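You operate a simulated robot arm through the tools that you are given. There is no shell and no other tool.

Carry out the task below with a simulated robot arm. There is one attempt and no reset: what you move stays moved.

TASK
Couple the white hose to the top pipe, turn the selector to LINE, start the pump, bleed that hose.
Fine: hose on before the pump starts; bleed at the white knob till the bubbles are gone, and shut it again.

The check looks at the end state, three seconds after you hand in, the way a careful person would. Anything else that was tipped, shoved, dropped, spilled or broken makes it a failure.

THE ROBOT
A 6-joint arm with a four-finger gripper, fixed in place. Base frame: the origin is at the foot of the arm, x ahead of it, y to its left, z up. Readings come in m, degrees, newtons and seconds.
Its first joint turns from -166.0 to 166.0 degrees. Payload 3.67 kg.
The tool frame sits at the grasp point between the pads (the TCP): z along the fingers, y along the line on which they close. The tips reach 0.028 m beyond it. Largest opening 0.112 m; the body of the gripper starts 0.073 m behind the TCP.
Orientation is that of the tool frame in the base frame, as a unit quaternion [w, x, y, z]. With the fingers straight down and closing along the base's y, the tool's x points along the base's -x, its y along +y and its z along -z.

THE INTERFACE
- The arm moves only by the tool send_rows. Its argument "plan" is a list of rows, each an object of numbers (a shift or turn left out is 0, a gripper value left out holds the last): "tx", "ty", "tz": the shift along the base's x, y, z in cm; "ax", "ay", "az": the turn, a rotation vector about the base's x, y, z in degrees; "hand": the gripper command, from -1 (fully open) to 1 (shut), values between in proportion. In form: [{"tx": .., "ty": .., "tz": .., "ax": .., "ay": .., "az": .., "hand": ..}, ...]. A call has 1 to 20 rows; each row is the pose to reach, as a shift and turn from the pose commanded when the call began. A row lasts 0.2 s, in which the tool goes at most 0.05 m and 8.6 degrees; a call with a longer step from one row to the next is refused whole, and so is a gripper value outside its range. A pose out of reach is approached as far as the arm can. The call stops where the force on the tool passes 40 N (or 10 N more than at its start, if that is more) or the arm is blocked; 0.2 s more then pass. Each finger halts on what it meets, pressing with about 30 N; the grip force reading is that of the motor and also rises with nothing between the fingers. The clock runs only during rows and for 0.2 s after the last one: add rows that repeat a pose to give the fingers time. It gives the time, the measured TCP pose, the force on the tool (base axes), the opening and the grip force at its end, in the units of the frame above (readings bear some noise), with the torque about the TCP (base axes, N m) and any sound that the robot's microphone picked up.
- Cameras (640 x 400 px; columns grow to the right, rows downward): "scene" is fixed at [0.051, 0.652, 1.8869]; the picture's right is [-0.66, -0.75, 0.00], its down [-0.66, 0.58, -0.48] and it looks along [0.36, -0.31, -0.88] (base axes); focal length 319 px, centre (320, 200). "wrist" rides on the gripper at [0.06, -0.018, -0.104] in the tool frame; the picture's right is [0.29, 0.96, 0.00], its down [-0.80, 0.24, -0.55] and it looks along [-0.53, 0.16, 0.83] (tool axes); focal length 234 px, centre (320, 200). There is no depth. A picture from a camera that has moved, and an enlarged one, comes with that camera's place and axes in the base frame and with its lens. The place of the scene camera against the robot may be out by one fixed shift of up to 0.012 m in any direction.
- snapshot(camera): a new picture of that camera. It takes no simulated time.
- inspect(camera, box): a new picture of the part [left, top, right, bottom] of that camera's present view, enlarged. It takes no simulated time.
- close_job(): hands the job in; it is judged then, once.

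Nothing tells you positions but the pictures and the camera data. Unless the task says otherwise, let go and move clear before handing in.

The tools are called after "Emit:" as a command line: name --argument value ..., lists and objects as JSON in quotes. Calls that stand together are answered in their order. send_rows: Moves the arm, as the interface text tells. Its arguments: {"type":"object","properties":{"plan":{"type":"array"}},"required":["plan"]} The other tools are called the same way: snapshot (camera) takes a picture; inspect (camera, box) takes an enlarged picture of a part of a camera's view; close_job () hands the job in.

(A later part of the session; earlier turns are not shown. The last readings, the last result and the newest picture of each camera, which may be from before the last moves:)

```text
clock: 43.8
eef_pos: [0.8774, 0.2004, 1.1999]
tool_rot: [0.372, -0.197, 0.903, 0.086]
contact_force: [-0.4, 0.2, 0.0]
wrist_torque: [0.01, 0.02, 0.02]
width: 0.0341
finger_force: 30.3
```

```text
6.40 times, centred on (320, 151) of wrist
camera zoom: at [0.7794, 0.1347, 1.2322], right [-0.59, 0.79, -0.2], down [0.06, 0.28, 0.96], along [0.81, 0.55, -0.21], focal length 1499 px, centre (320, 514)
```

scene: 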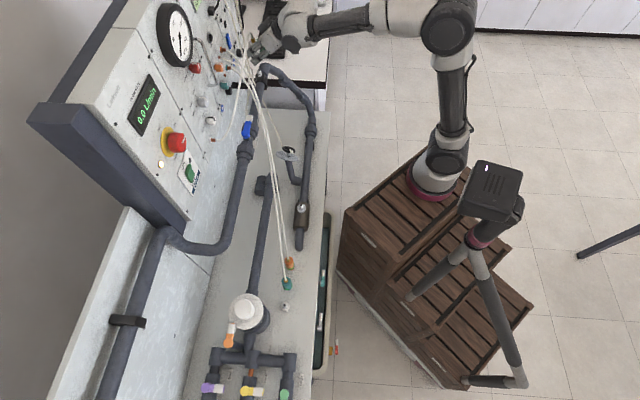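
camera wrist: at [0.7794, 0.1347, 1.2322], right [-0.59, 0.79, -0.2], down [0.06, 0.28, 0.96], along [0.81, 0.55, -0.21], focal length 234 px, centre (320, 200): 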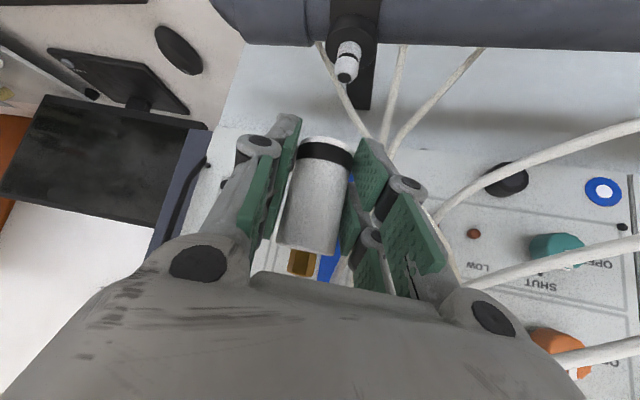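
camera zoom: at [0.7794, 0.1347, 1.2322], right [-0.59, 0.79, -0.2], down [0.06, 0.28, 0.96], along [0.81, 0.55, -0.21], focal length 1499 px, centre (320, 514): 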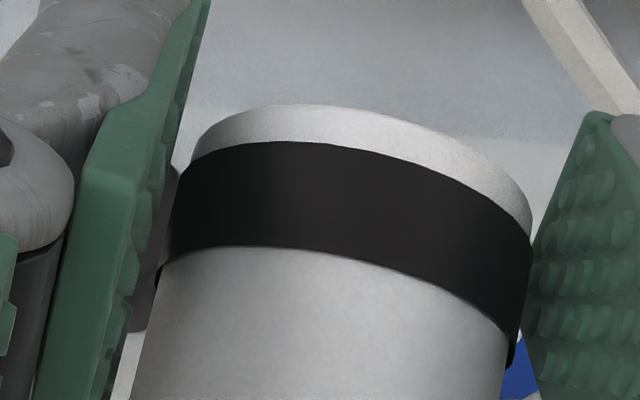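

The nipple sits about 2.4 mm to the tool's +y side and fore-aft is aligned within a millimetre. I'll correct that and lower until the connector is just above the nipple tip.

Emit:
send_rows --plan '[{"tx": -0.1, "ty": 0.22, "tz": -1}, {"tx": -0.1, "ty": 0.22, "tz": -2}, {"tx": -0.1, "ty": 0.22, "tz": -3}, {"tx": -0.1, "ty": 0.22, "tz": -4}, {"tx": -0.1, "ty": 0.22, "tz": -4.3}, {"tx": -0.1, "ty": 0.22, "tz": -4.3}]'

Emit:
snapshot --camera "wrist"

Emit:
inspect --camera "scene" --box '[244, 52, 276, 82]'

Emit:
inspect --camera "wrist" --box '[280, 70, 376, 190]'

```text
clock: 45.2
eef_pos: [0.8751, 0.2015, 1.1562]
tool_rot: [0.372, -0.196, 0.903, 0.086]
contact_force: [-0.4, -0.3, -0.1]
wrist_torque: [0.01, 0.0, 0.0]
width: 0.0338
finger_force: 30.1
```

```text
taken
camera wrist: at [0.7784, 0.1353, 1.189], right [-0.59, 0.79, -0.2], down [0.06, 0.28, 0.96], along [0.81, 0.55, -0.21], focal length 234 px, centre (320, 200)
```

wrist: 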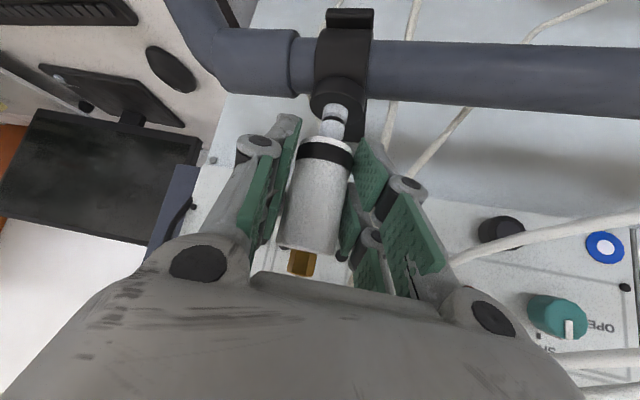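

```text
13.33 times, centred on (260, 67) of scene
camera zoom: at [0.051, 0.652, 1.8869], right [-0.66, -0.75, 0.0], down [-0.66, 0.58, -0.48], along [0.36, -0.31, -0.88], focal length 4248 px, centre (1120, 1973)
```

zoom: 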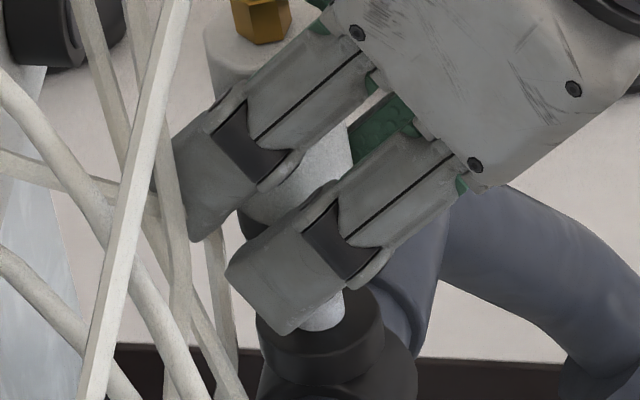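

```text
3.33 times, centred on (328, 130) of wrist
camera zoom: at [0.7784, 0.1353, 1.189], right [-0.59, 0.79, -0.2], down [0.06, 0.28, 0.96], along [0.81, 0.55, -0.21], focal length 781 px, centre (293, 433)
```

zoom: 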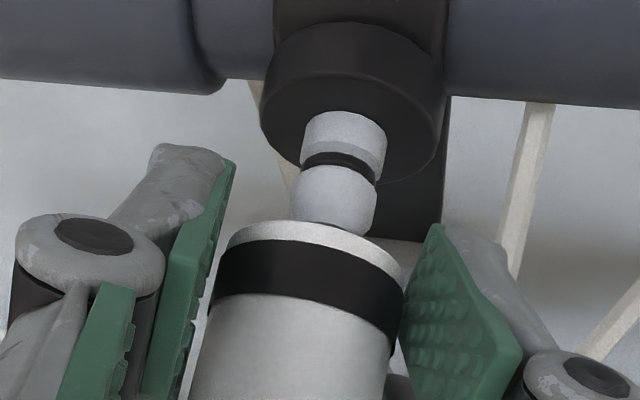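

The connector is lined up over the nipple within a millimetre. Now pressing it down slowly onto the nipple.

Emit:
send_rows --plan '[{"tx": -0.02, "ty": 0.05, "tz": -0.3}, {"tx": -0.03, "ty": 0.05, "tz": -0.6}, {"tx": -0.03, "ty": 0.05, "tz": -0.9}, {"tx": -0.03, "ty": 0.05, "tz": -1.2}, {"tx": -0.03, "ty": 0.05, "tz": -1.5}, {"tx": -0.03, "ty": 0.05, "tz": -1.8}]'

Emit:
inspect --camera "wrist" --box '[280, 70, 376, 190]'

```text
clock: 46.6
eef_pos: [0.8743, 0.2016, 1.1392]
tool_rot: [0.372, -0.197, 0.903, 0.086]
contact_force: [0.1, 0.2, -0.6]
wrist_torque: [-0.03, -0.03, 0.02]
width: 0.0337
finger_force: 29.4
```

```text
3.33 times, centred on (328, 130) of wrist
camera zoom: at [0.7769, 0.1354, 1.1709], right [-0.59, 0.79, -0.2], down [0.06, 0.28, 0.96], along [0.81, 0.55, -0.21], focal length 781 px, centre (293, 433)
```

zoom: 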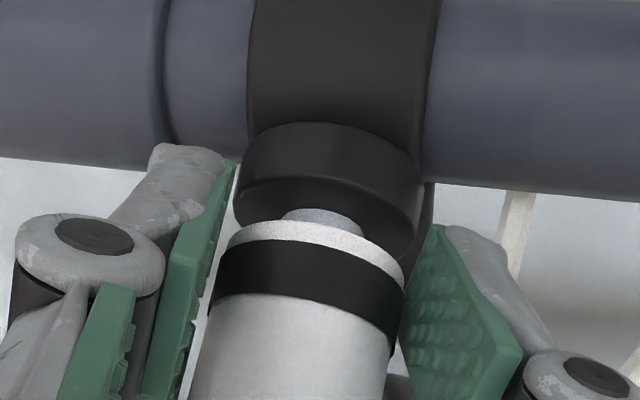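

It has slid over the nipple without force. Continuing down in small steps until it seats.

Emit:
send_rows --plan '[{"tz": -0.2}, {"tz": -0.4}, {"tz": -0.6}, {"tz": -0.7}, {"tz": -0.8}, {"tz": -0.9}, {"tz": -1.0}]'

Emit:
inspect --camera "wrist" --box '[280, 70, 376, 190]'

```text
clock: 48.2
eef_pos: [0.8749, 0.2018, 1.1309]
tool_rot: [0.374, -0.197, 0.902, 0.086]
contact_force: [2.8, -3.3, 17.5]
wrist_torque: [-0.22, -0.2, -0.1]
width: 0.0337
finger_force: 29.1
```

```text
3.33 times, centred on (328, 130) of wrist
camera zoom: at [0.7766, 0.1361, 1.1626], right [-0.59, 0.79, -0.2], down [0.06, 0.28, 0.96], along [0.81, 0.55, -0.21], focal length 781 px, centre (293, 433)
```

zoom: 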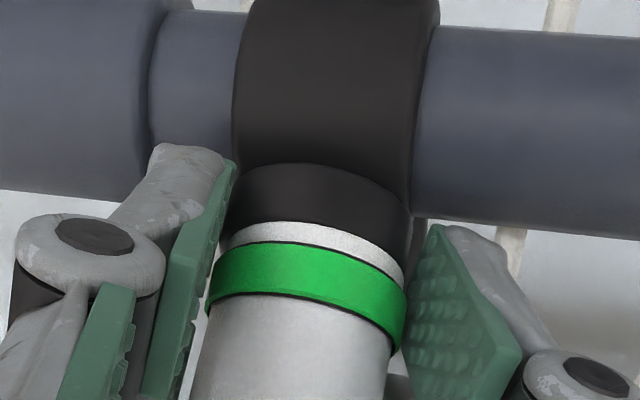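

The band turned green, so it is seated and locked on the top-pipe nipple. I'll open the fingers and back out along the tool axis.

Emit:
send_rows --plan '[{"hand": 0.2}, {"hand": 0}, {"hand": -0.1}, {"hand": -0.1}]'

Emit:
send_rows --plan '[{"tx": -0.5, "ty": -0.25, "tz": 0.6}, {"tx": -1.5, "ty": -0.7, "tz": 1.6}, {"tx": -3, "ty": -1.4, "tz": 3.2}, {"tx": -5, "ty": -2.4, "tz": 5}, {"tx": -8, "ty": -4, "tz": 7}, {"tx": -11.5, "ty": -6, "tz": 8}, {"tx": -15, "ty": -8, "tz": 9}, {"tx": -18, "ty": -10, "tz": 10}, {"tx": -18, "ty": -10, "tz": 10}]'

Emit:
snapshot --camera "wrist"

Emit:
snapshot --camera "scene"

Emit:
inspect --camera "scene" --box '[228, 45, 292, 85]'

```text
clock: 49.2
eef_pos: [0.8733, 0.2029, 1.1287]
tool_rot: [0.372, -0.196, 0.903, 0.085]
contact_force: [-0.5, 0.6, 0.3]
wrist_torque: [0.0, -0.01, 0.0]
width: 0.0619
finger_force: 0.1
```

```text
clock: 51.2
eef_pos: [0.6944, 0.1027, 1.2305]
tool_rot: [0.372, -0.197, 0.903, 0.086]
contact_force: [0.1, 0.3, 0.4]
wrist_torque: [0.01, -0.01, 0.0]
width: 0.0618
finger_force: 0.0
```

```text
taken
camera wrist: at [0.5969, 0.036, 1.2617], right [-0.59, 0.79, -0.2], down [0.06, 0.28, 0.96], along [0.81, 0.55, -0.21], focal length 234 px, centre (320, 200)
```

wrist: 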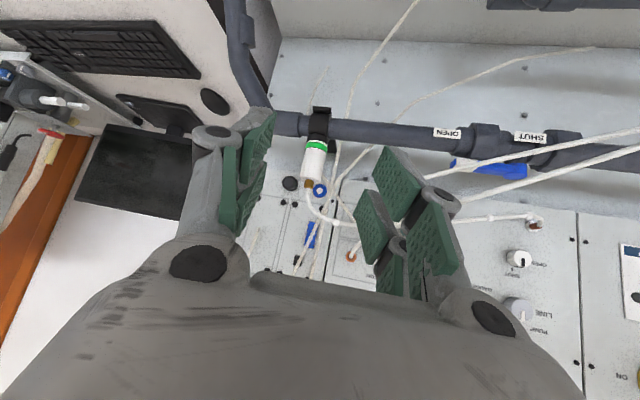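

```text
taken
```

scene: 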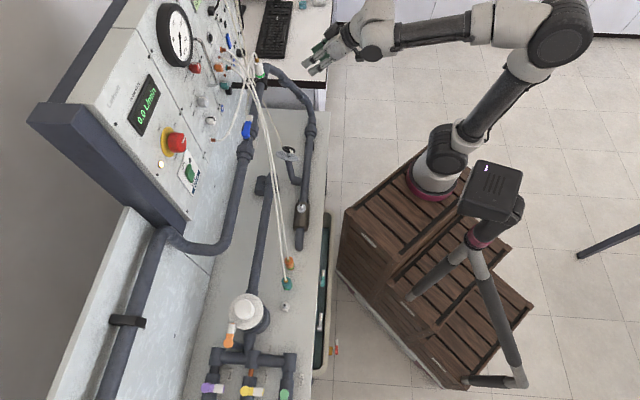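

```text
10.00 times, centred on (260, 65) of scene
camera zoom: at [0.051, 0.652, 1.8869], right [-0.66, -0.75, 0.0], down [-0.66, 0.58, -0.48], along [0.36, -0.31, -0.88], focal length 3186 px, centre (920, 1550)
```

zoom: 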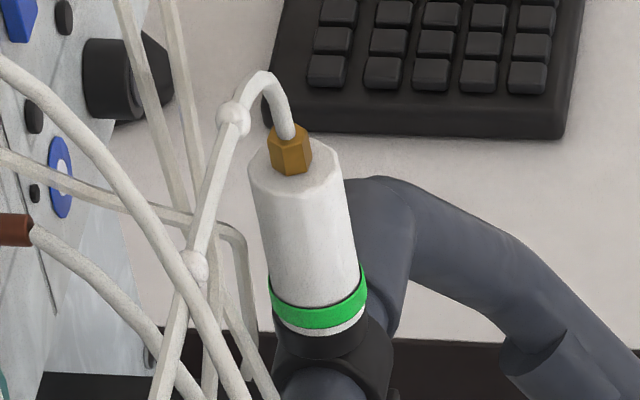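

The hose is coupled with the green band showing, and white bulges (bubbles) can be seen in the hose. The selector comes next: I estimate its face at (0.699, 0.469, 1.286) and the panel normal at azimuth ≈44°, so I swing the tool to point horizontally at the panel.

Emit:
send_rows --plan '[{"tx": -2, "ty": 3.3, "tz": 1, "az": 2.5}, {"tx": -4, "ty": 6.6, "tz": 2, "az": 5}, {"tx": -6, "ty": 9.9, "tz": 3, "az": 8}, {"tx": -8, "ty": 13.2, "tz": 4, "az": 11}, {"tx": -10, "ty": 16.5, "tz": 5, "az": 14}, {"tx": -12, "ty": 19.8, "tz": 6, "az": 17}, {"tx": -13.4, "ty": 22.7, "tz": 6, "az": 19}, {"tx": -13.4, "ty": 22.7, "tz": 6, "az": 19}]'

Emit:
send_rows --plan '[{"ax": 5.2, "ay": -5.4}, {"ax": 10.5, "ay": -10.7}, {"ax": 15.7, "ay": -16.1}, {"ax": 20.9, "ay": -21.5}, {"ax": 26.2, "ay": -26.8}, {"ax": 31.4, "ay": -32.2}, {"ax": 31.4, "ay": -32.2}]'

Emit:
snapshot --camera "wrist"

Emit:
snapshot --camera "scene"

```text
clock: 53.0
eef_pos: [0.5612, 0.3275, 1.2896]
tool_rot: [0.353, -0.343, 0.858, 0.146]
contact_force: [0.7, 0.8, -0.7]
wrist_torque: [0.02, -0.01, 0.01]
width: 0.0617
finger_force: 0.1
```

```text
clock: 54.6
eef_pos: [0.537, 0.345, 1.2862]
tool_rot: [0.654, -0.261, 0.658, 0.268]
contact_force: [-0.2, 0.7, 1.0]
wrist_torque: [0.0, 0.02, 0.0]
width: 0.0615
finger_force: 0.1
out of reach, approached as far as the arm can: row 3, 4, 5, 6, 7
```

```text
taken
camera wrist: at [0.4756, 0.2599, 1.2276], right [-0.67, 0.69, -0.28], down [-0.56, -0.22, 0.8], along [0.49, 0.69, 0.53], focal length 234 px, centre (320, 200)
```

wrist: 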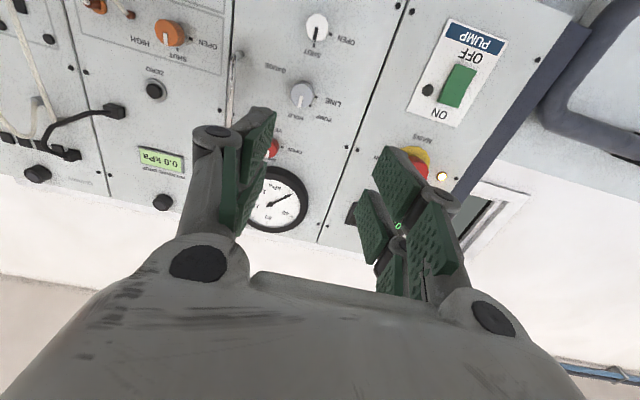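

```text
taken
```

scene: 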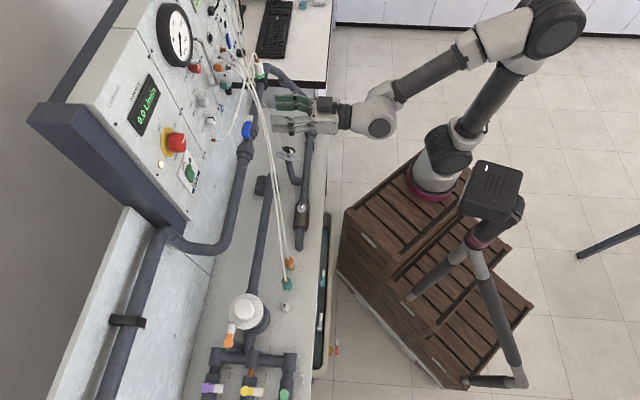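

The tool now points horizontally at the panel, though the arm could only reach about 3 cm to the left of the command there. I'll move forward towards the selector, where there should be more freedom.

Emit:
send_rows --plan '[{"tx": 2.5, "ty": 1.3}, {"tx": 5, "ty": 2.6}, {"tx": 7.6, "ty": 4.0}, {"tx": 7.6, "ty": 4.0}]'

Emit:
snapshot --camera "wrist"

```text
clock: 55.6
eef_pos: [0.5923, 0.4044, 1.284]
tool_rot: [0.654, -0.257, 0.661, 0.263]
contact_force: [-0.3, -0.6, -0.2]
wrist_torque: [-0.04, 0.05, 0.03]
width: 0.0614
finger_force: 0.0
out of reach, approached as far as the arm can: row 1, 2, 3, 4
```

```text
taken
camera wrist: at [0.5274, 0.3202, 1.2244], right [-0.66, 0.7, -0.28], down [-0.56, -0.21, 0.8], along [0.51, 0.68, 0.53], focal length 234 px, centre (320, 200)
```

wrist: 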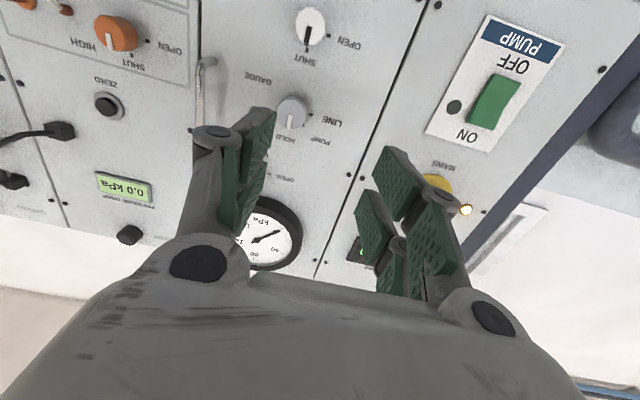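

Position is still about 28 mm off to the left because of a joint limit at this fully horizontal attitude. I'll tilt to roughly 65° pitch (tool sloping slightly down towards the panel) and see if the arm then reaches.

Emit:
send_rows --plan '[{"ax": -4.4, "ay": 4.5, "tx": 0.7, "ty": -0.6}, {"ax": -8.8, "ay": 9, "tx": 1.4, "ty": -1.2}, {"ax": -13.1, "ay": 13.4, "tx": 2.1, "ty": -1.9}, {"ax": -17.5, "ay": 17.9, "tx": 2.1, "ty": -1.9}, {"ax": -17.5, "ay": 17.9, "tx": 2.1, "ty": -1.9}]'

Emit:
snapshot --camera "wrist"

Emit:
snapshot --camera "scene"

```text
clock: 56.8
eef_pos: [0.6127, 0.3867, 1.2862]
tool_rot: [0.508, -0.31, 0.776, 0.21]
contact_force: [0.2, -0.2, 0.0]
wrist_torque: [0.01, 0.0, -0.01]
width: 0.0613
finger_force: 0.0
```

```text
taken
camera wrist: at [0.5394, 0.2898, 1.2734], right [-0.75, 0.61, -0.25], down [-0.3, 0.03, 0.95], along [0.59, 0.79, 0.16], focal length 234 px, centre (320, 200)
```

wrist: 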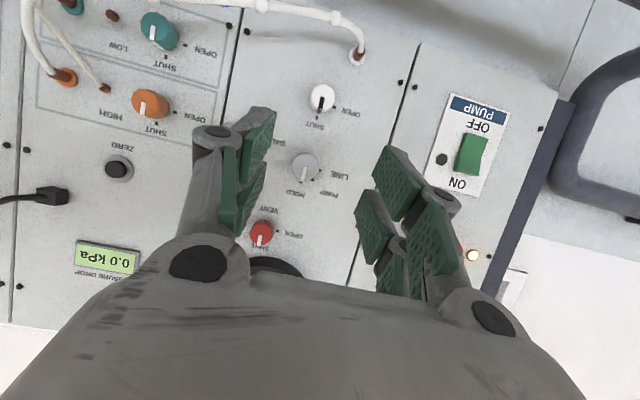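

```text
taken
```

scene: 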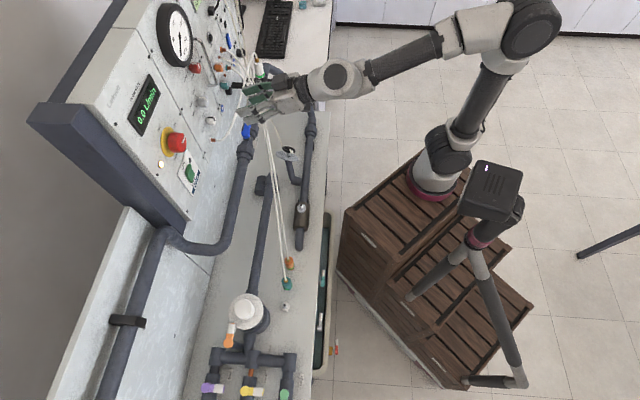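

Now the pose is reached exactly, with the panel well in view. I'll enlarge the selector and white knob to fix their positions and pointer directions.

Emit:
inspect --camera "wrist" --box '[256, 70, 384, 150]'

Emit:
inspect --camera "wrist" --box '[256, 130, 384, 210]'

Emit:
inspect --camera "wrist" --box '[416, 80, 544, 200]'

Emit:
inspect --camera "wrist" --box '[180, 0, 380, 125]'

```text
5.00 times, centred on (320, 110) of wrist
camera zoom: at [0.5394, 0.2898, 1.2734], right [-0.75, 0.61, -0.25], down [-0.3, 0.03, 0.95], along [0.59, 0.79, 0.16], focal length 1171 px, centre (320, 650)
```

zoom: 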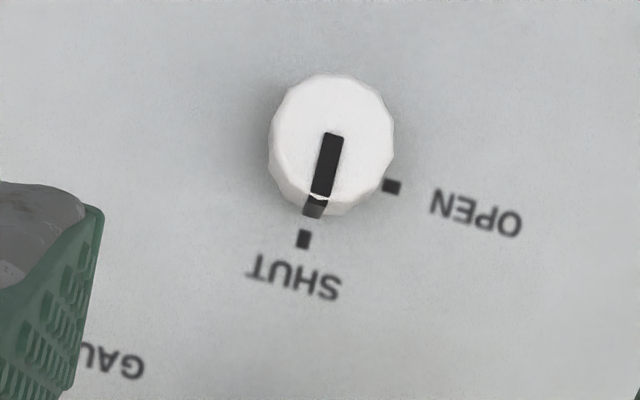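

```text
5.00 times, centred on (320, 170) of wrist
camera zoom: at [0.5394, 0.2898, 1.2734], right [-0.75, 0.61, -0.25], down [-0.3, 0.03, 0.95], along [0.59, 0.79, 0.16], focal length 1171 px, centre (320, 350)
```

zoom: 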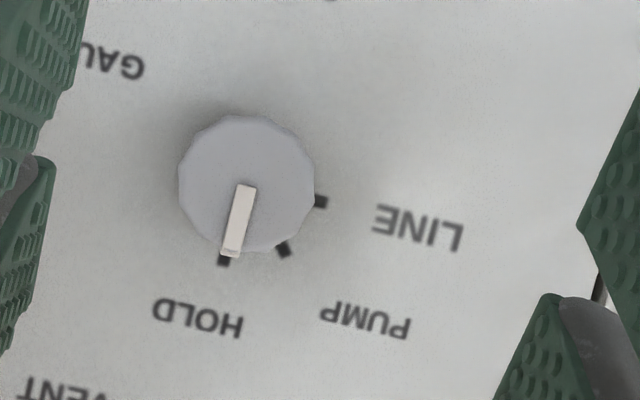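

```text
3.33 times, centred on (480, 140) of wrist
camera zoom: at [0.5394, 0.2898, 1.2734], right [-0.75, 0.61, -0.25], down [-0.3, 0.03, 0.95], along [0.59, 0.79, 0.16], focal length 781 px, centre (-213, 400)
```

zoom: 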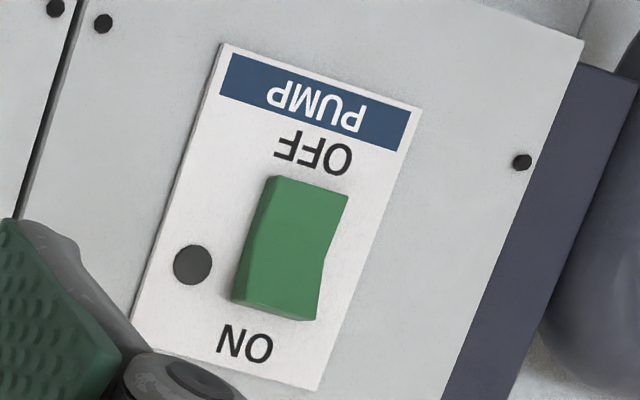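

```text
3.20 times, centred on (280, 62) of wrist
camera zoom: at [0.5394, 0.2898, 1.2734], right [-0.75, 0.61, -0.25], down [-0.3, 0.03, 0.95], along [0.59, 0.79, 0.16], focal length 749 px, centre (448, 640)
```

zoom: 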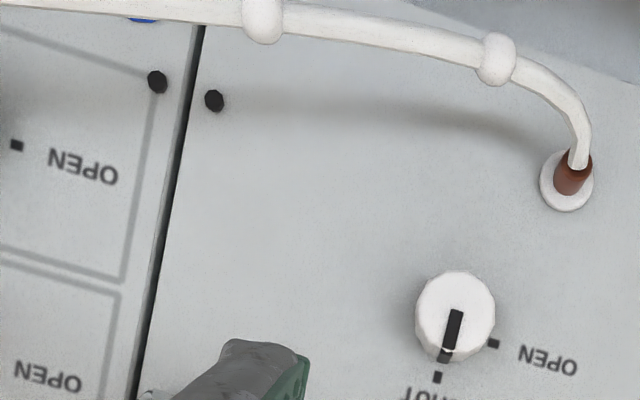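

Selector face centre is about (0.700, 0.468, 1.284), white knob about (0.701, 0.467, 1.214), both pointers as before. I'll pre-roll the tool 25° clockwise about the panel normal at a 6 cm standoff so there is room to turn the selector counter-clockwise.

Emit:
send_rows --plan '[{"tx": 1, "ty": 0.8, "tz": 0.1, "ax": 4.5, "ay": 4.4}, {"tx": 2, "ty": 1.6, "tz": 0.25, "ax": 9, "ay": 8.7}, {"tx": 3, "ty": 2.4, "tz": 0.4, "ax": 13.4, "ay": 13.1}, {"tx": 4.1, "ty": 3.1, "tz": 0.55, "ax": 17.9, "ay": 17.5}, {"tx": 4.1, "ty": 3.1, "tz": 0.55, "ax": 17.9, "ay": 17.5}]'

Emit:
snapshot --camera "wrist"

Emit:
snapshot --camera "scene"

```text
clock: 58.0
eef_pos: [0.615, 0.4058, 1.2853]
tool_rot: [0.385, -0.22, 0.825, 0.349]
contact_force: [1.1, -1.1, 0.2]
wrist_torque: [0.04, 0.01, 0.02]
width: 0.0619
finger_force: 0.0
out of reach, approached as far as the arm can: row 1, 2, 3, 4, 5
```

```text
taken
camera wrist: at [0.5397, 0.3093, 1.2788], right [-0.78, 0.6, 0.16], down [0.06, -0.18, 0.98], along [0.62, 0.78, 0.1], focal length 234 px, centre (320, 200)
```

wrist: 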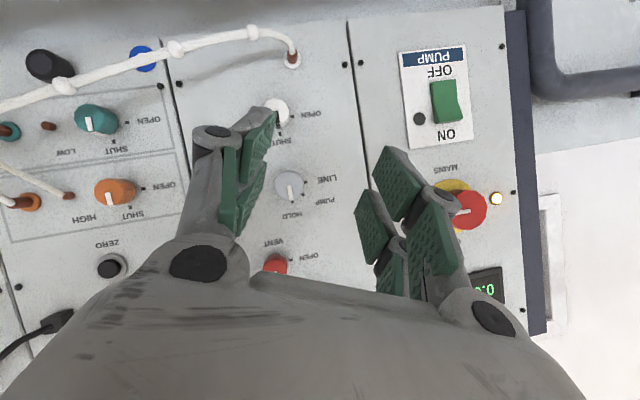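

```text
taken
```

scene: 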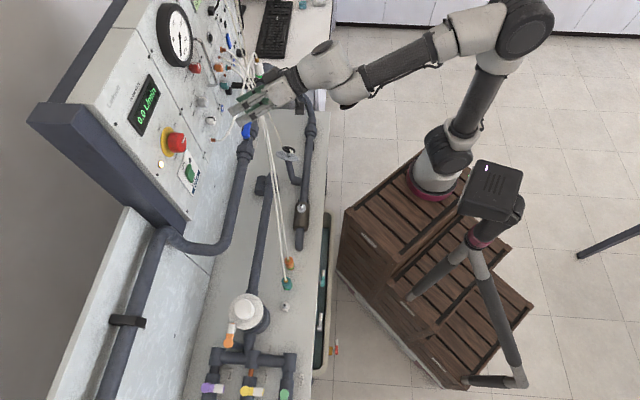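

That clockwise pre-roll runs into the arm's limit, so instead I'll grip at zero roll and turn counter-clockwise in two 45° bites. Returning to the zero-roll attitude at a 6 cm standoff.

Emit:
send_rows --plan '[{"tx": 0.5, "ty": 0, "tz": 0.2, "ax": -3, "ay": -5.2, "az": -0.3}, {"tx": 1, "ty": 0, "tz": 0.4, "ax": -6, "ay": -10.5, "az": -0.6}, {"tx": 2, "ty": 0.5, "tz": 0.6, "ax": -9, "ay": -15.7, "az": -1}, {"tx": 3, "ty": 1, "tz": 0.7, "ax": -12.1, "ay": -21, "az": -1.3}, {"tx": 3.65, "ty": 1.5, "tz": 0.7, "ax": -12.1, "ay": -21, "az": -1.3}, {"tx": 3.65, "ty": 1.5, "tz": 0.7, "ax": -12.1, "ay": -21, "az": -1.3}]'

Emit:
snapshot --camera "wrist"

```text
clock: 59.4
eef_pos: [0.6503, 0.42, 1.2915]
tool_rot: [0.507, -0.31, 0.776, 0.212]
contact_force: [-0.9, -0.2, -0.1]
wrist_torque: [-0.02, 0.01, 0.03]
width: 0.0615
finger_force: 0.0
out of reach, approached as far as the arm can: row 1, 2
```

```text
taken
camera wrist: at [0.5768, 0.3233, 1.278], right [-0.75, 0.61, -0.25], down [-0.3, 0.03, 0.95], along [0.59, 0.79, 0.16], focal length 234 px, centre (320, 200)
```

wrist: 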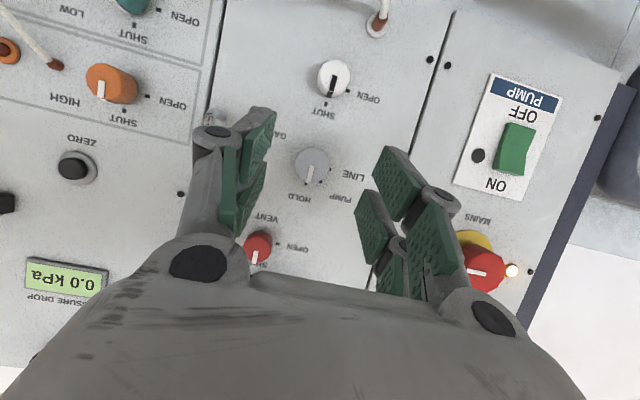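

The selector sits exactly on the gripper's centreline. Advancing 6 cm along the panel normal so the pads straddle the knob.

Emit:
send_rows --plan '[{"tx": 0.9, "ty": 0.88}, {"tx": 1.8, "ty": 1.76}, {"tx": 2.7, "ty": 2.64}, {"tx": 3.4, "ty": 3.33}, {"tx": 4.0, "ty": 3.9}, {"tx": 4.3, "ty": 4.2}, {"tx": 4.3, "ty": 4.2}]'

Emit:
snapshot --camera "wrist"

Emit:
inspect --camera "wrist" --box '[230, 110, 410, 222]'

Emit:
inspect --camera "scene" --box '[170, 80, 266, 140]'

```text
clock: 61.0
eef_pos: [0.6938, 0.4613, 1.2904]
tool_rot: [0.508, -0.309, 0.775, 0.212]
contact_force: [-4.3, -4.4, -0.8]
wrist_torque: [0.04, -0.03, 0.2]
width: 0.0621
finger_force: 0.0
```

```text
taken
camera wrist: at [0.6202, 0.3646, 1.2779], right [-0.75, 0.61, -0.25], down [-0.3, 0.03, 0.95], along [0.59, 0.79, 0.16], focal length 234 px, centre (320, 200)
```

wrist: 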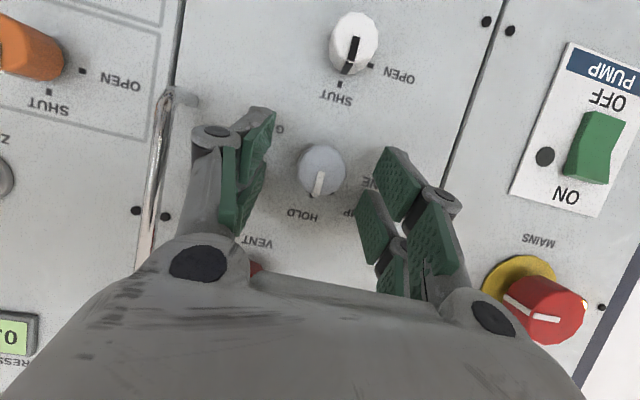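

```text
3.56 times, centred on (320, 166) of wrist
camera zoom: at [0.6202, 0.3646, 1.2779], right [-0.75, 0.61, -0.25], down [-0.3, 0.03, 0.95], along [0.59, 0.79, 0.16], focal length 833 px, centre (320, 321)
```

zoom: 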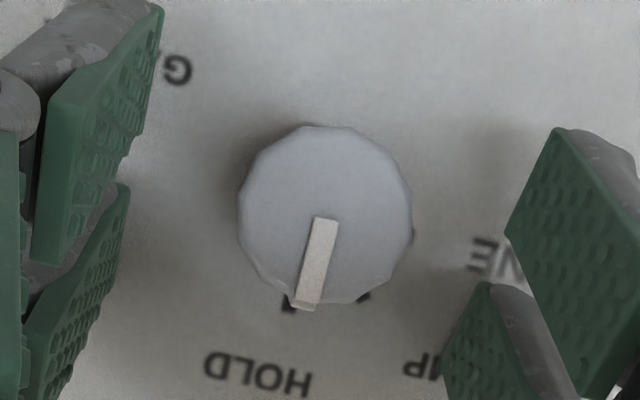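

```text
6.67 times, centred on (218, 110) of scene
camera zoom: at [0.051, 0.652, 1.8869], right [-0.66, -0.75, 0.0], down [-0.66, 0.58, -0.48], along [0.36, -0.31, -0.88], focal length 2124 px, centre (1000, 800)
```

zoom: 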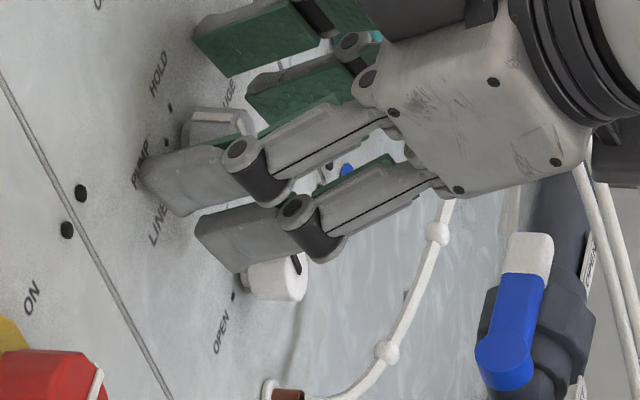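

A fingertip touches the panel lightly (6 N), so I back off 3 mm and close on the selector.

Emit:
send_rows --plan '[{"tx": -0.21, "ty": -0.21}, {"tx": -0.21, "ty": -0.21, "hand": 0.2}, {"tx": -0.21, "ty": -0.21, "hand": 0.5}, {"tx": -0.21, "ty": -0.21, "hand": 1}, {"tx": -0.21, "ty": -0.21, "hand": 1}]'

Emit:
inspect --camera "wrist" --box '[230, 110, 410, 222]'

```text
clock: 62.2
eef_pos: [0.6927, 0.4604, 1.29]
tool_rot: [0.508, -0.308, 0.776, 0.211]
contact_force: [0.6, -0.2, -0.1]
wrist_torque: [-0.03, -0.12, 0.19]
width: 0.0262
finger_force: 45.1
```

```text
3.56 times, centred on (320, 166) of wrist
camera zoom: at [0.6186, 0.3629, 1.2778], right [-0.75, 0.61, -0.25], down [-0.3, 0.03, 0.95], along [0.59, 0.79, 0.16], focal length 833 px, centre (320, 321)
```

zoom: 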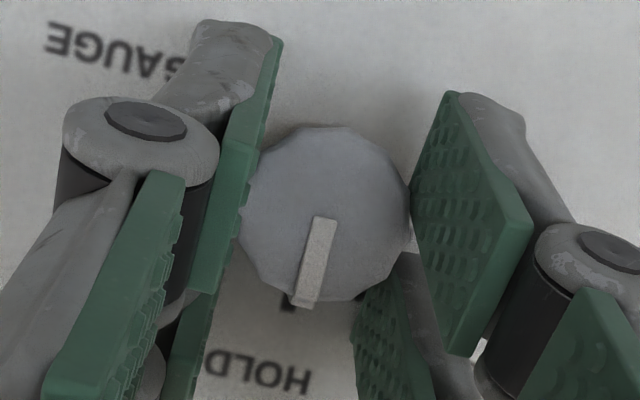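

Gripped at 26 mm with no side load. I turn it counter-clockwise about the panel normal, first 15° as a check.

Emit:
send_rows --plan '[{"ax": -3.6, "ay": -3.5, "tx": -0.04, "ty": 0.04, "tz": 0}, {"ax": -7.2, "ay": -7, "tx": -0.08, "ty": 0.08, "tz": -0.01}, {"ax": -10.7, "ay": -10.5, "tx": -0.12, "ty": 0.12, "tz": -0.02}, {"ax": -10.7, "ay": -10.5, "tx": -0.12, "ty": 0.12, "tz": -0.02}]'

Emit:
inspect --camera "wrist" --box '[230, 110, 410, 222]'

```text
clock: 63.2
eef_pos: [0.6917, 0.4606, 1.2901]
tool_rot: [0.545, -0.374, 0.743, 0.109]
contact_force: [-4.8, 4.7, -10.7]
wrist_torque: [-0.15, 0.29, 0.4]
width: 0.0263
finger_force: 45.7
```

```text
3.56 times, centred on (320, 166) of wrist
camera zoom: at [0.6192, 0.3622, 1.2825], right [-0.68, 0.54, -0.49], down [-0.46, 0.2, 0.86], along [0.57, 0.82, 0.11], focal length 833 px, centre (320, 321)
```

zoom: 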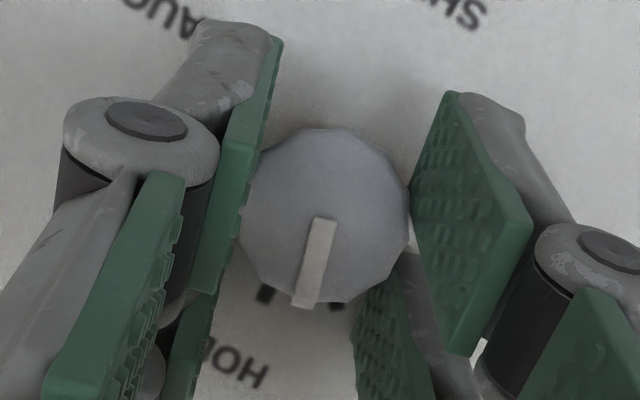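

The pointer turns with the fingers. Continuing another 30° to the 45° mark with small centring corrections.

Emit:
send_rows --plan '[{"ax": -3.6, "ay": -3.5, "tx": -0.06, "ty": 0.06, "tz": -0.07}, {"ax": -7.2, "ay": -7, "tx": -0.1, "ty": 0.1, "tz": -0.11}, {"ax": -10.7, "ay": -10.5, "tx": -0.15, "ty": 0.15, "tz": -0.16}, {"ax": -14.3, "ay": -14, "tx": -0.19, "ty": 0.19, "tz": -0.19}, {"ax": -17.9, "ay": -17.5, "tx": -0.21, "ty": 0.22, "tz": -0.21}, {"ax": -21.5, "ay": -21, "tx": -0.22, "ty": 0.23, "tz": -0.22}, {"ax": -21.5, "ay": -21, "tx": -0.22, "ty": 0.23, "tz": -0.22}]'

Emit:
inspect --camera "wrist" --box '[230, 110, 410, 222]'

Emit:
snapshot --camera "wrist"

```text
clock: 64.8
eef_pos: [0.6887, 0.4637, 1.2878]
tool_rot: [0.591, -0.482, 0.638, -0.1]
contact_force: [-10.8, 6.7, -19.5]
wrist_torque: [-0.08, 0.39, 0.4]
width: 0.0261
finger_force: 44.7
```

```text
3.56 times, centred on (320, 166) of wrist
camera zoom: at [0.6179, 0.3635, 1.2916], right [-0.43, 0.28, -0.86], down [-0.72, 0.46, 0.51], along [0.54, 0.84, 0.0], focal length 833 px, centre (320, 321)
```

zoom: 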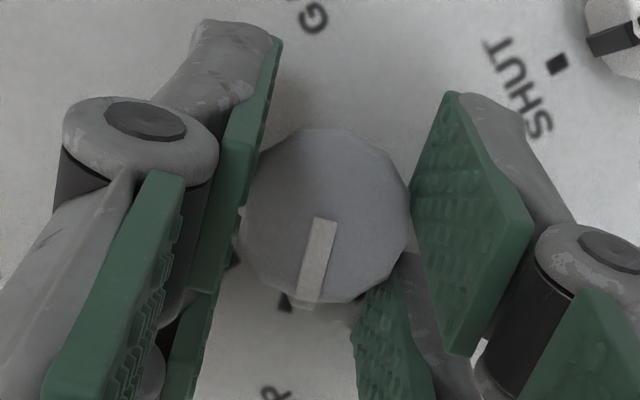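

```text
taken
camera wrist: at [0.6179, 0.3635, 1.2916], right [-0.43, 0.28, -0.86], down [-0.72, 0.46, 0.51], along [0.54, 0.84, 0.0], focal length 234 px, centre (320, 200)
```

wrist: 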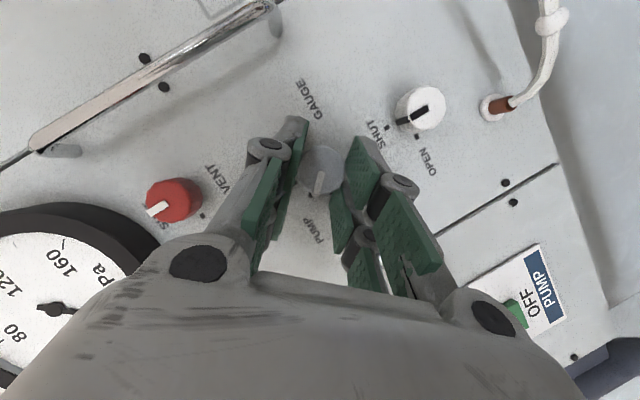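

The pointer is now on the PUMP tick. I'll open, roll the tool back 45°, regrip, and turn the second 45° to LINE.

Emit:
send_rows --plan '[{"hand": 0.3}, {"hand": 0}, {"hand": -0.05}, {"hand": -0.05}]'

Emit:
send_rows --plan '[{"tx": 0.06, "ty": -0.06, "tz": 0.04, "ax": 5.4, "ay": 5.2}, {"tx": 0.12, "ty": -0.12, "tz": 0.08, "ax": 10.7, "ay": 10.5}, {"tx": 0.18, "ty": -0.18, "tz": 0.12, "ax": 16.1, "ay": 15.7}, {"tx": 0.24, "ty": -0.24, "tz": 0.16, "ax": 21.5, "ay": 21}, {"tx": 0.3, "ty": -0.3, "tz": 0.2, "ax": 26.8, "ay": 26.2}, {"tx": 0.34, "ty": -0.35, "tz": 0.24, "ax": 32.2, "ay": 31.4}, {"tx": 0.34, "ty": -0.35, "tz": 0.24, "ax": 32.2, "ay": 31.4}]'

Emit:
inspect --camera "wrist" --box '[230, 110, 410, 222]'

```text
clock: 65.8
eef_pos: [0.6881, 0.4637, 1.2898]
tool_rot: [0.593, -0.481, 0.638, -0.1]
contact_force: [-0.2, -0.1, -0.1]
wrist_torque: [-0.01, -0.01, 0.01]
width: 0.0589
finger_force: 0.2
```

```text
clock: 67.4
eef_pos: [0.6936, 0.4584, 1.2921]
tool_rot: [0.508, -0.308, 0.776, 0.211]
contact_force: [0.4, -0.2, 0.7]
wrist_torque: [-0.03, -0.03, -0.01]
width: 0.0588
finger_force: 0.0
```

```text
3.56 times, centred on (320, 166) of wrist
camera zoom: at [0.6187, 0.3625, 1.2787], right [-0.75, 0.61, -0.25], down [-0.3, 0.03, 0.95], along [0.59, 0.79, 0.16], focal length 833 px, centre (320, 321)
```

zoom: 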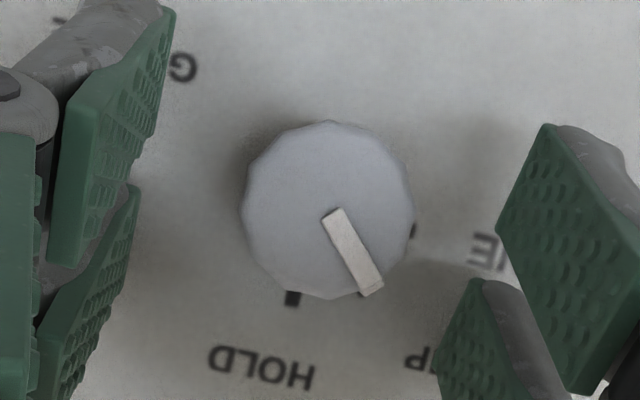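

Pointer at PUMP, gripper back at zero roll. Regrip and turn another 45°.

Emit:
send_rows --plan '[{"hand": 0.2}, {"hand": 0.5}, {"hand": 1}, {"hand": 1}]'

Emit:
send_rows --plan '[{"tx": -0.078, "ty": 0.08, "tz": -0.007, "ax": -5.4, "ay": -5.2}, {"tx": -0.156, "ty": 0.16, "tz": -0.029, "ax": -10.7, "ay": -10.5}, {"tx": -0.23, "ty": 0.235, "tz": -0.065, "ax": -16.1, "ay": -15.7}, {"tx": -0.3, "ty": 0.308, "tz": -0.115, "ax": -21.5, "ay": -21}, {"tx": -0.366, "ty": 0.375, "tz": -0.178, "ax": -26.8, "ay": -26.2}, {"tx": -0.425, "ty": 0.435, "tz": -0.252, "ax": -32.2, "ay": -31.4}, {"tx": -0.425, "ty": 0.435, "tz": -0.252, "ax": -32.2, "ay": -31.4}]'

Emit:
inspect --camera "wrist" --box '[230, 110, 410, 222]'

```text
clock: 68.4
eef_pos: [0.6925, 0.4596, 1.2921]
tool_rot: [0.508, -0.311, 0.775, 0.213]
contact_force: [-0.8, 1.0, 0.7]
wrist_torque: [-0.02, 0.04, 0.24]
width: 0.0267
finger_force: 45.6
```

```text
clock: 70.0
eef_pos: [0.6872, 0.464, 1.2897]
tool_rot: [0.592, -0.482, 0.638, -0.1]
contact_force: [-8.2, 3.9, -8.1]
wrist_torque: [-0.01, 0.37, 0.19]
width: 0.0265
finger_force: 44.8
```

```text
3.56 times, centred on (320, 166) of wrist
camera zoom: at [0.6173, 0.364, 1.2923], right [-0.43, 0.28, -0.86], down [-0.72, 0.46, 0.51], along [0.54, 0.84, 0.01], focal length 833 px, centre (320, 321)
```

zoom: 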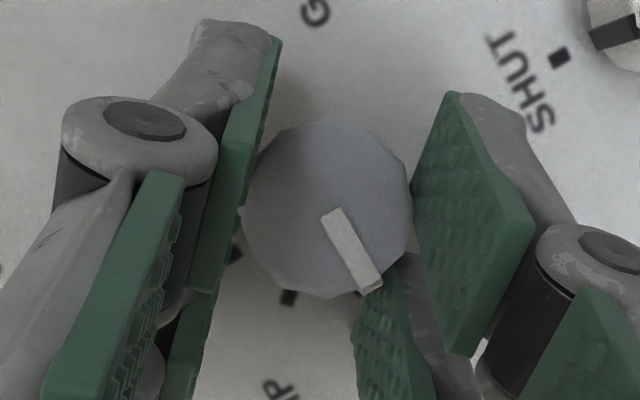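

The pointer stayed with the fingers. Opening and backing off to see where it rests.

Emit:
send_rows --plan '[{"hand": 0.3}, {"hand": 0}, {"hand": -0.05}, {"hand": -0.05}]'

Emit:
send_rows --plan '[{"tx": -0.8, "ty": -0.8}, {"tx": -2.2, "ty": -2.15}, {"tx": -4.3, "ty": -4.2}, {"tx": -6.4, "ty": -6.3}, {"tx": -6.4, "ty": -6.3}]'

Emit:
snapshot --camera "wrist"

Emit:
inspect --camera "scene" --box '[180, 85, 228, 115]'

```text
clock: 71.0
eef_pos: [0.6878, 0.4642, 1.2897]
tool_rot: [0.592, -0.481, 0.639, -0.098]
contact_force: [-0.3, -0.2, 0.3]
wrist_torque: [0.02, -0.01, 0.0]
width: 0.059
finger_force: 0.1
```

```text
clock: 72.2
eef_pos: [0.6246, 0.3994, 1.2886]
tool_rot: [0.593, -0.481, 0.638, -0.099]
contact_force: [0.4, 0.1, -0.3]
wrist_torque: [-0.02, 0.04, -0.01]
width: 0.059
finger_force: 0.1
```

```text
taken
camera wrist: at [0.5537, 0.2991, 1.2917], right [-0.43, 0.28, -0.86], down [-0.72, 0.46, 0.51], along [0.54, 0.84, 0.01], focal length 234 px, centre (320, 200)
```

wrist: 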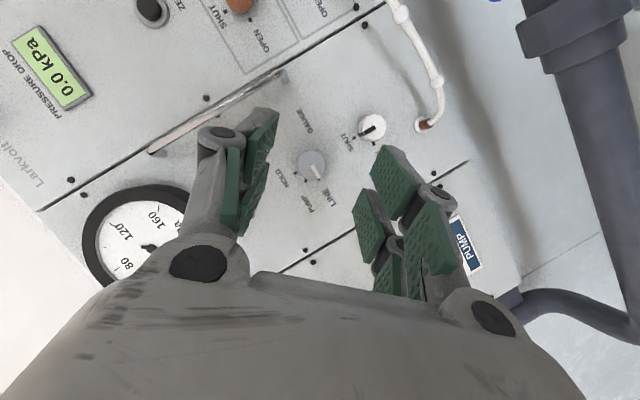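

```text
13.33 times, centred on (204, 100) of scene
camera zoom: at [0.051, 0.652, 1.8869], right [-0.66, -0.75, 0.0], down [-0.66, 0.58, -0.48], along [0.36, -0.31, -0.88], focal length 4248 px, centre (1867, 1533)
```

zoom: 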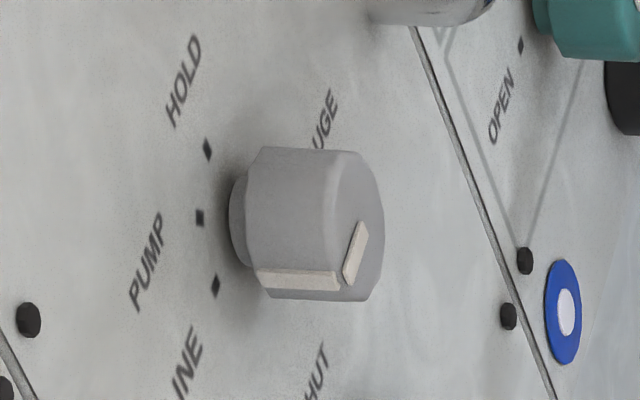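

Emit:
inspect --camera "wrist" --box '[264, 120, 360, 220]'

```text
4.00 times, centred on (312, 170) of wrist
camera zoom: at [0.5537, 0.2991, 1.2917], right [-0.43, 0.28, -0.86], down [-0.72, 0.46, 0.51], along [0.54, 0.84, 0.01], focal length 937 px, centre (352, 320)
```

zoom: 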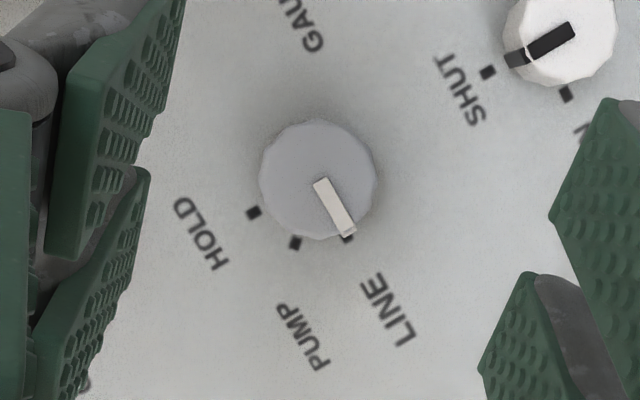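

The selector pointer is on the LINE tick. Next is the pump rocker: its upper (ON) half is around (0.583, 0.610, 1.236). I roll back, close the fingers and go to an 8 cm standoff in front of it.

Emit:
send_rows --plan '[{"tx": -1, "ty": 0, "tz": 0, "ax": 5.4, "ay": 5.2}, {"tx": -2.5, "ty": 1.5, "tz": -0.5, "ax": 10.7, "ay": 10.5}, {"tx": -4.5, "ty": 4, "tz": -1.2, "ax": 16.1, "ay": 15.7}, {"tx": -6.5, "ty": 6.5, "tz": -2, "ax": 21.5, "ay": 21, "hand": 0.4}, {"tx": -8.5, "ty": 9.2, "tz": -3, "ax": 26.8, "ay": 26.2, "hand": 1}, {"tx": -10.5, "ty": 11.8, "tz": -4, "ax": 32.2, "ay": 31.4}, {"tx": -11.7, "ty": 13.7, "tz": -4.9, "ax": 32.2, "ay": 31.4}, {"tx": -11.7, "ty": 13.7, "tz": -4.9, "ax": 32.2, "ay": 31.4}]'

Emit:
snapshot --camera "wrist"

Emit:
snapshot --camera "scene"

```text
clock: 74.0
eef_pos: [0.5054, 0.5392, 1.2401]
tool_rot: [0.508, -0.309, 0.776, 0.211]
contact_force: [-0.3, 0.4, 0.6]
wrist_torque: [-0.02, -0.01, 0.02]
width: 0.0001
finger_force: 30.5
```

```text
taken
camera wrist: at [0.4315, 0.4427, 1.2263], right [-0.75, 0.61, -0.25], down [-0.3, 0.03, 0.95], along [0.59, 0.79, 0.16], focal length 234 px, centre (320, 200)
```

wrist: 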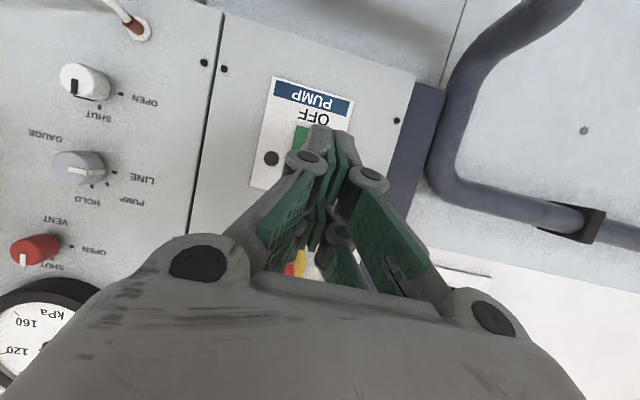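

```text
taken
```

scene: 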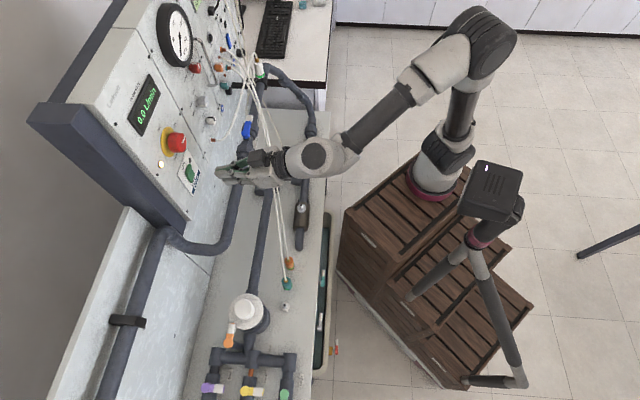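

I'm at the standoff; the closed fingertips partly hide the rocker, so I'll enlarge to check the lateral alignment.

Emit:
inspect --camera "wrist" --box '[240, 60, 400, 180]'

Emit:
inspect --camera "scene" --box '[150, 130, 246, 200]'

```text
3.33 times, centred on (320, 120) of wrist
camera zoom: at [0.4315, 0.4427, 1.2263], right [-0.75, 0.61, -0.25], down [-0.3, 0.03, 0.95], along [0.59, 0.79, 0.16], focal length 781 px, centre (320, 467)
```

zoom: 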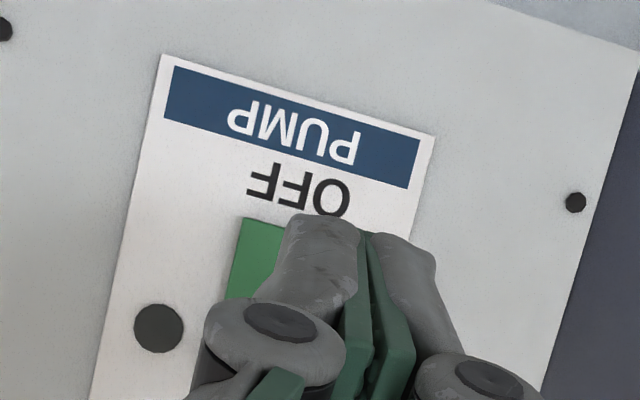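

```text
5.71 times, centred on (198, 165) of scene
camera zoom: at [0.051, 0.652, 1.8869], right [-0.66, -0.75, 0.0], down [-0.66, 0.58, -0.48], along [0.36, -0.31, -0.88], focal length 1821 px, centre (1017, 400)
```

zoom: 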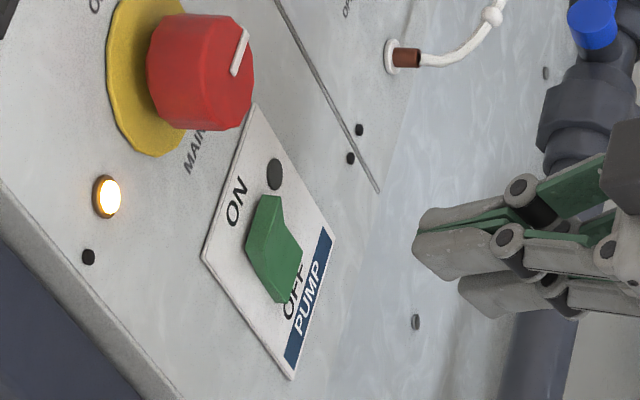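

Rocker centre is at l≈+0.025 and I'm 7 mm too far left, so I correct that while advancing 6 cm along the normal.

Emit:
send_rows --plan '[{"tx": 0.49, "ty": -0.5}, {"tx": 1.5, "ty": 0.5}, {"tx": 2.6, "ty": 1.6}, {"tx": 3.7, "ty": 2.6}, {"tx": 4.65, "ty": 3.6}, {"tx": 4.65, "ty": 3.6}]'

Emit:
inspect --camera "scene" --box '[160, 140, 224, 180]'

Emit:
snapshot --camera "wrist"

```text
clock: 75.4
eef_pos: [0.5519, 0.5755, 1.2416]
tool_rot: [0.509, -0.309, 0.775, 0.212]
contact_force: [-0.3, -0.2, 0.0]
wrist_torque: [0.03, -0.02, 0.02]
width: 0.0
finger_force: 30.0
```

```text
10.00 times, centred on (192, 160) of scene
camera zoom: at [0.051, 0.652, 1.8869], right [-0.66, -0.75, 0.0], down [-0.66, 0.58, -0.48], along [0.36, -0.31, -0.88], focal length 3186 px, centre (1600, 600)
```

zoom: 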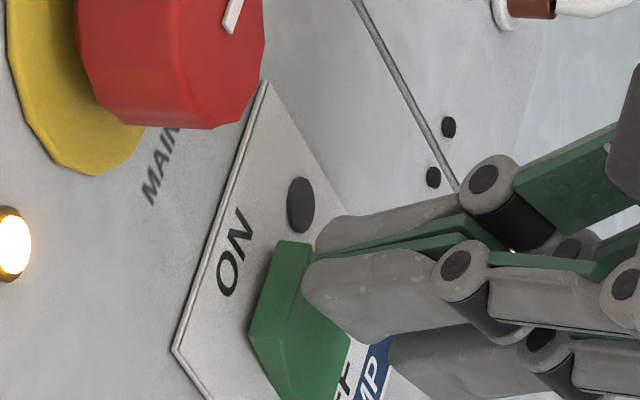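

```text
taken
camera wrist: at [0.4791, 0.4781, 1.2278], right [-0.75, 0.61, -0.25], down [-0.3, 0.03, 0.95], along [0.59, 0.79, 0.16], focal length 234 px, centre (320, 200)
```

wrist: 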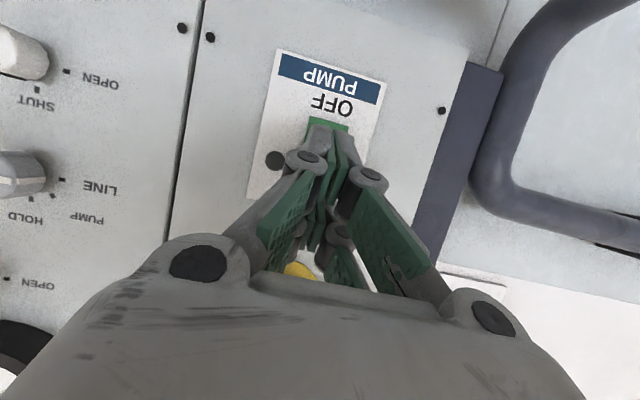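

Aligned with the ON half. Now pressing in slowly along the panel normal.

Emit:
send_rows --plan '[{"tx": 0.14, "ty": 0.14}, {"tx": 0.29, "ty": 0.28}, {"tx": 0.43, "ty": 0.42}, {"tx": 0.57, "ty": 0.56}, {"tx": 0.72, "ty": 0.7}, {"tx": 0.86, "ty": 0.84}, {"tx": 1.0, "ty": 0.98}]'

Emit:
inspect --camera "scene" --box '[100, 80, 228, 180]'

```text
clock: 77.0
eef_pos: [0.5631, 0.5833, 1.2404]
tool_rot: [0.508, -0.309, 0.776, 0.211]
contact_force: [-0.7, -0.6, 0.9]
wrist_torque: [0.0, -0.02, -0.01]
width: 0.0003
finger_force: 30.3
heard: click
```

```text
4.00 times, centred on (164, 130) of scene
camera zoom: at [0.051, 0.652, 1.8869], right [-0.66, -0.75, 0.0], down [-0.66, 0.58, -0.48], along [0.36, -0.31, -0.88], focal length 1274 px, centre (944, 480)
```

zoom: 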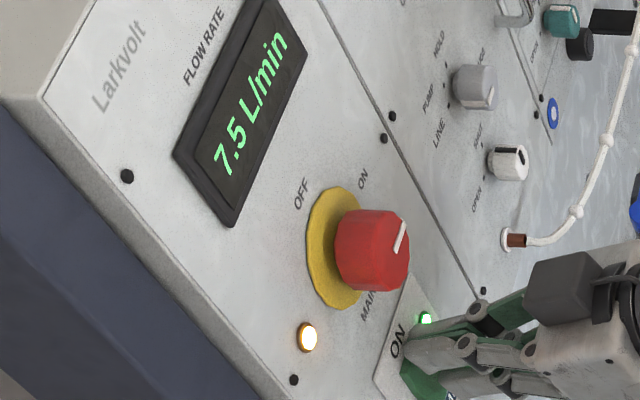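

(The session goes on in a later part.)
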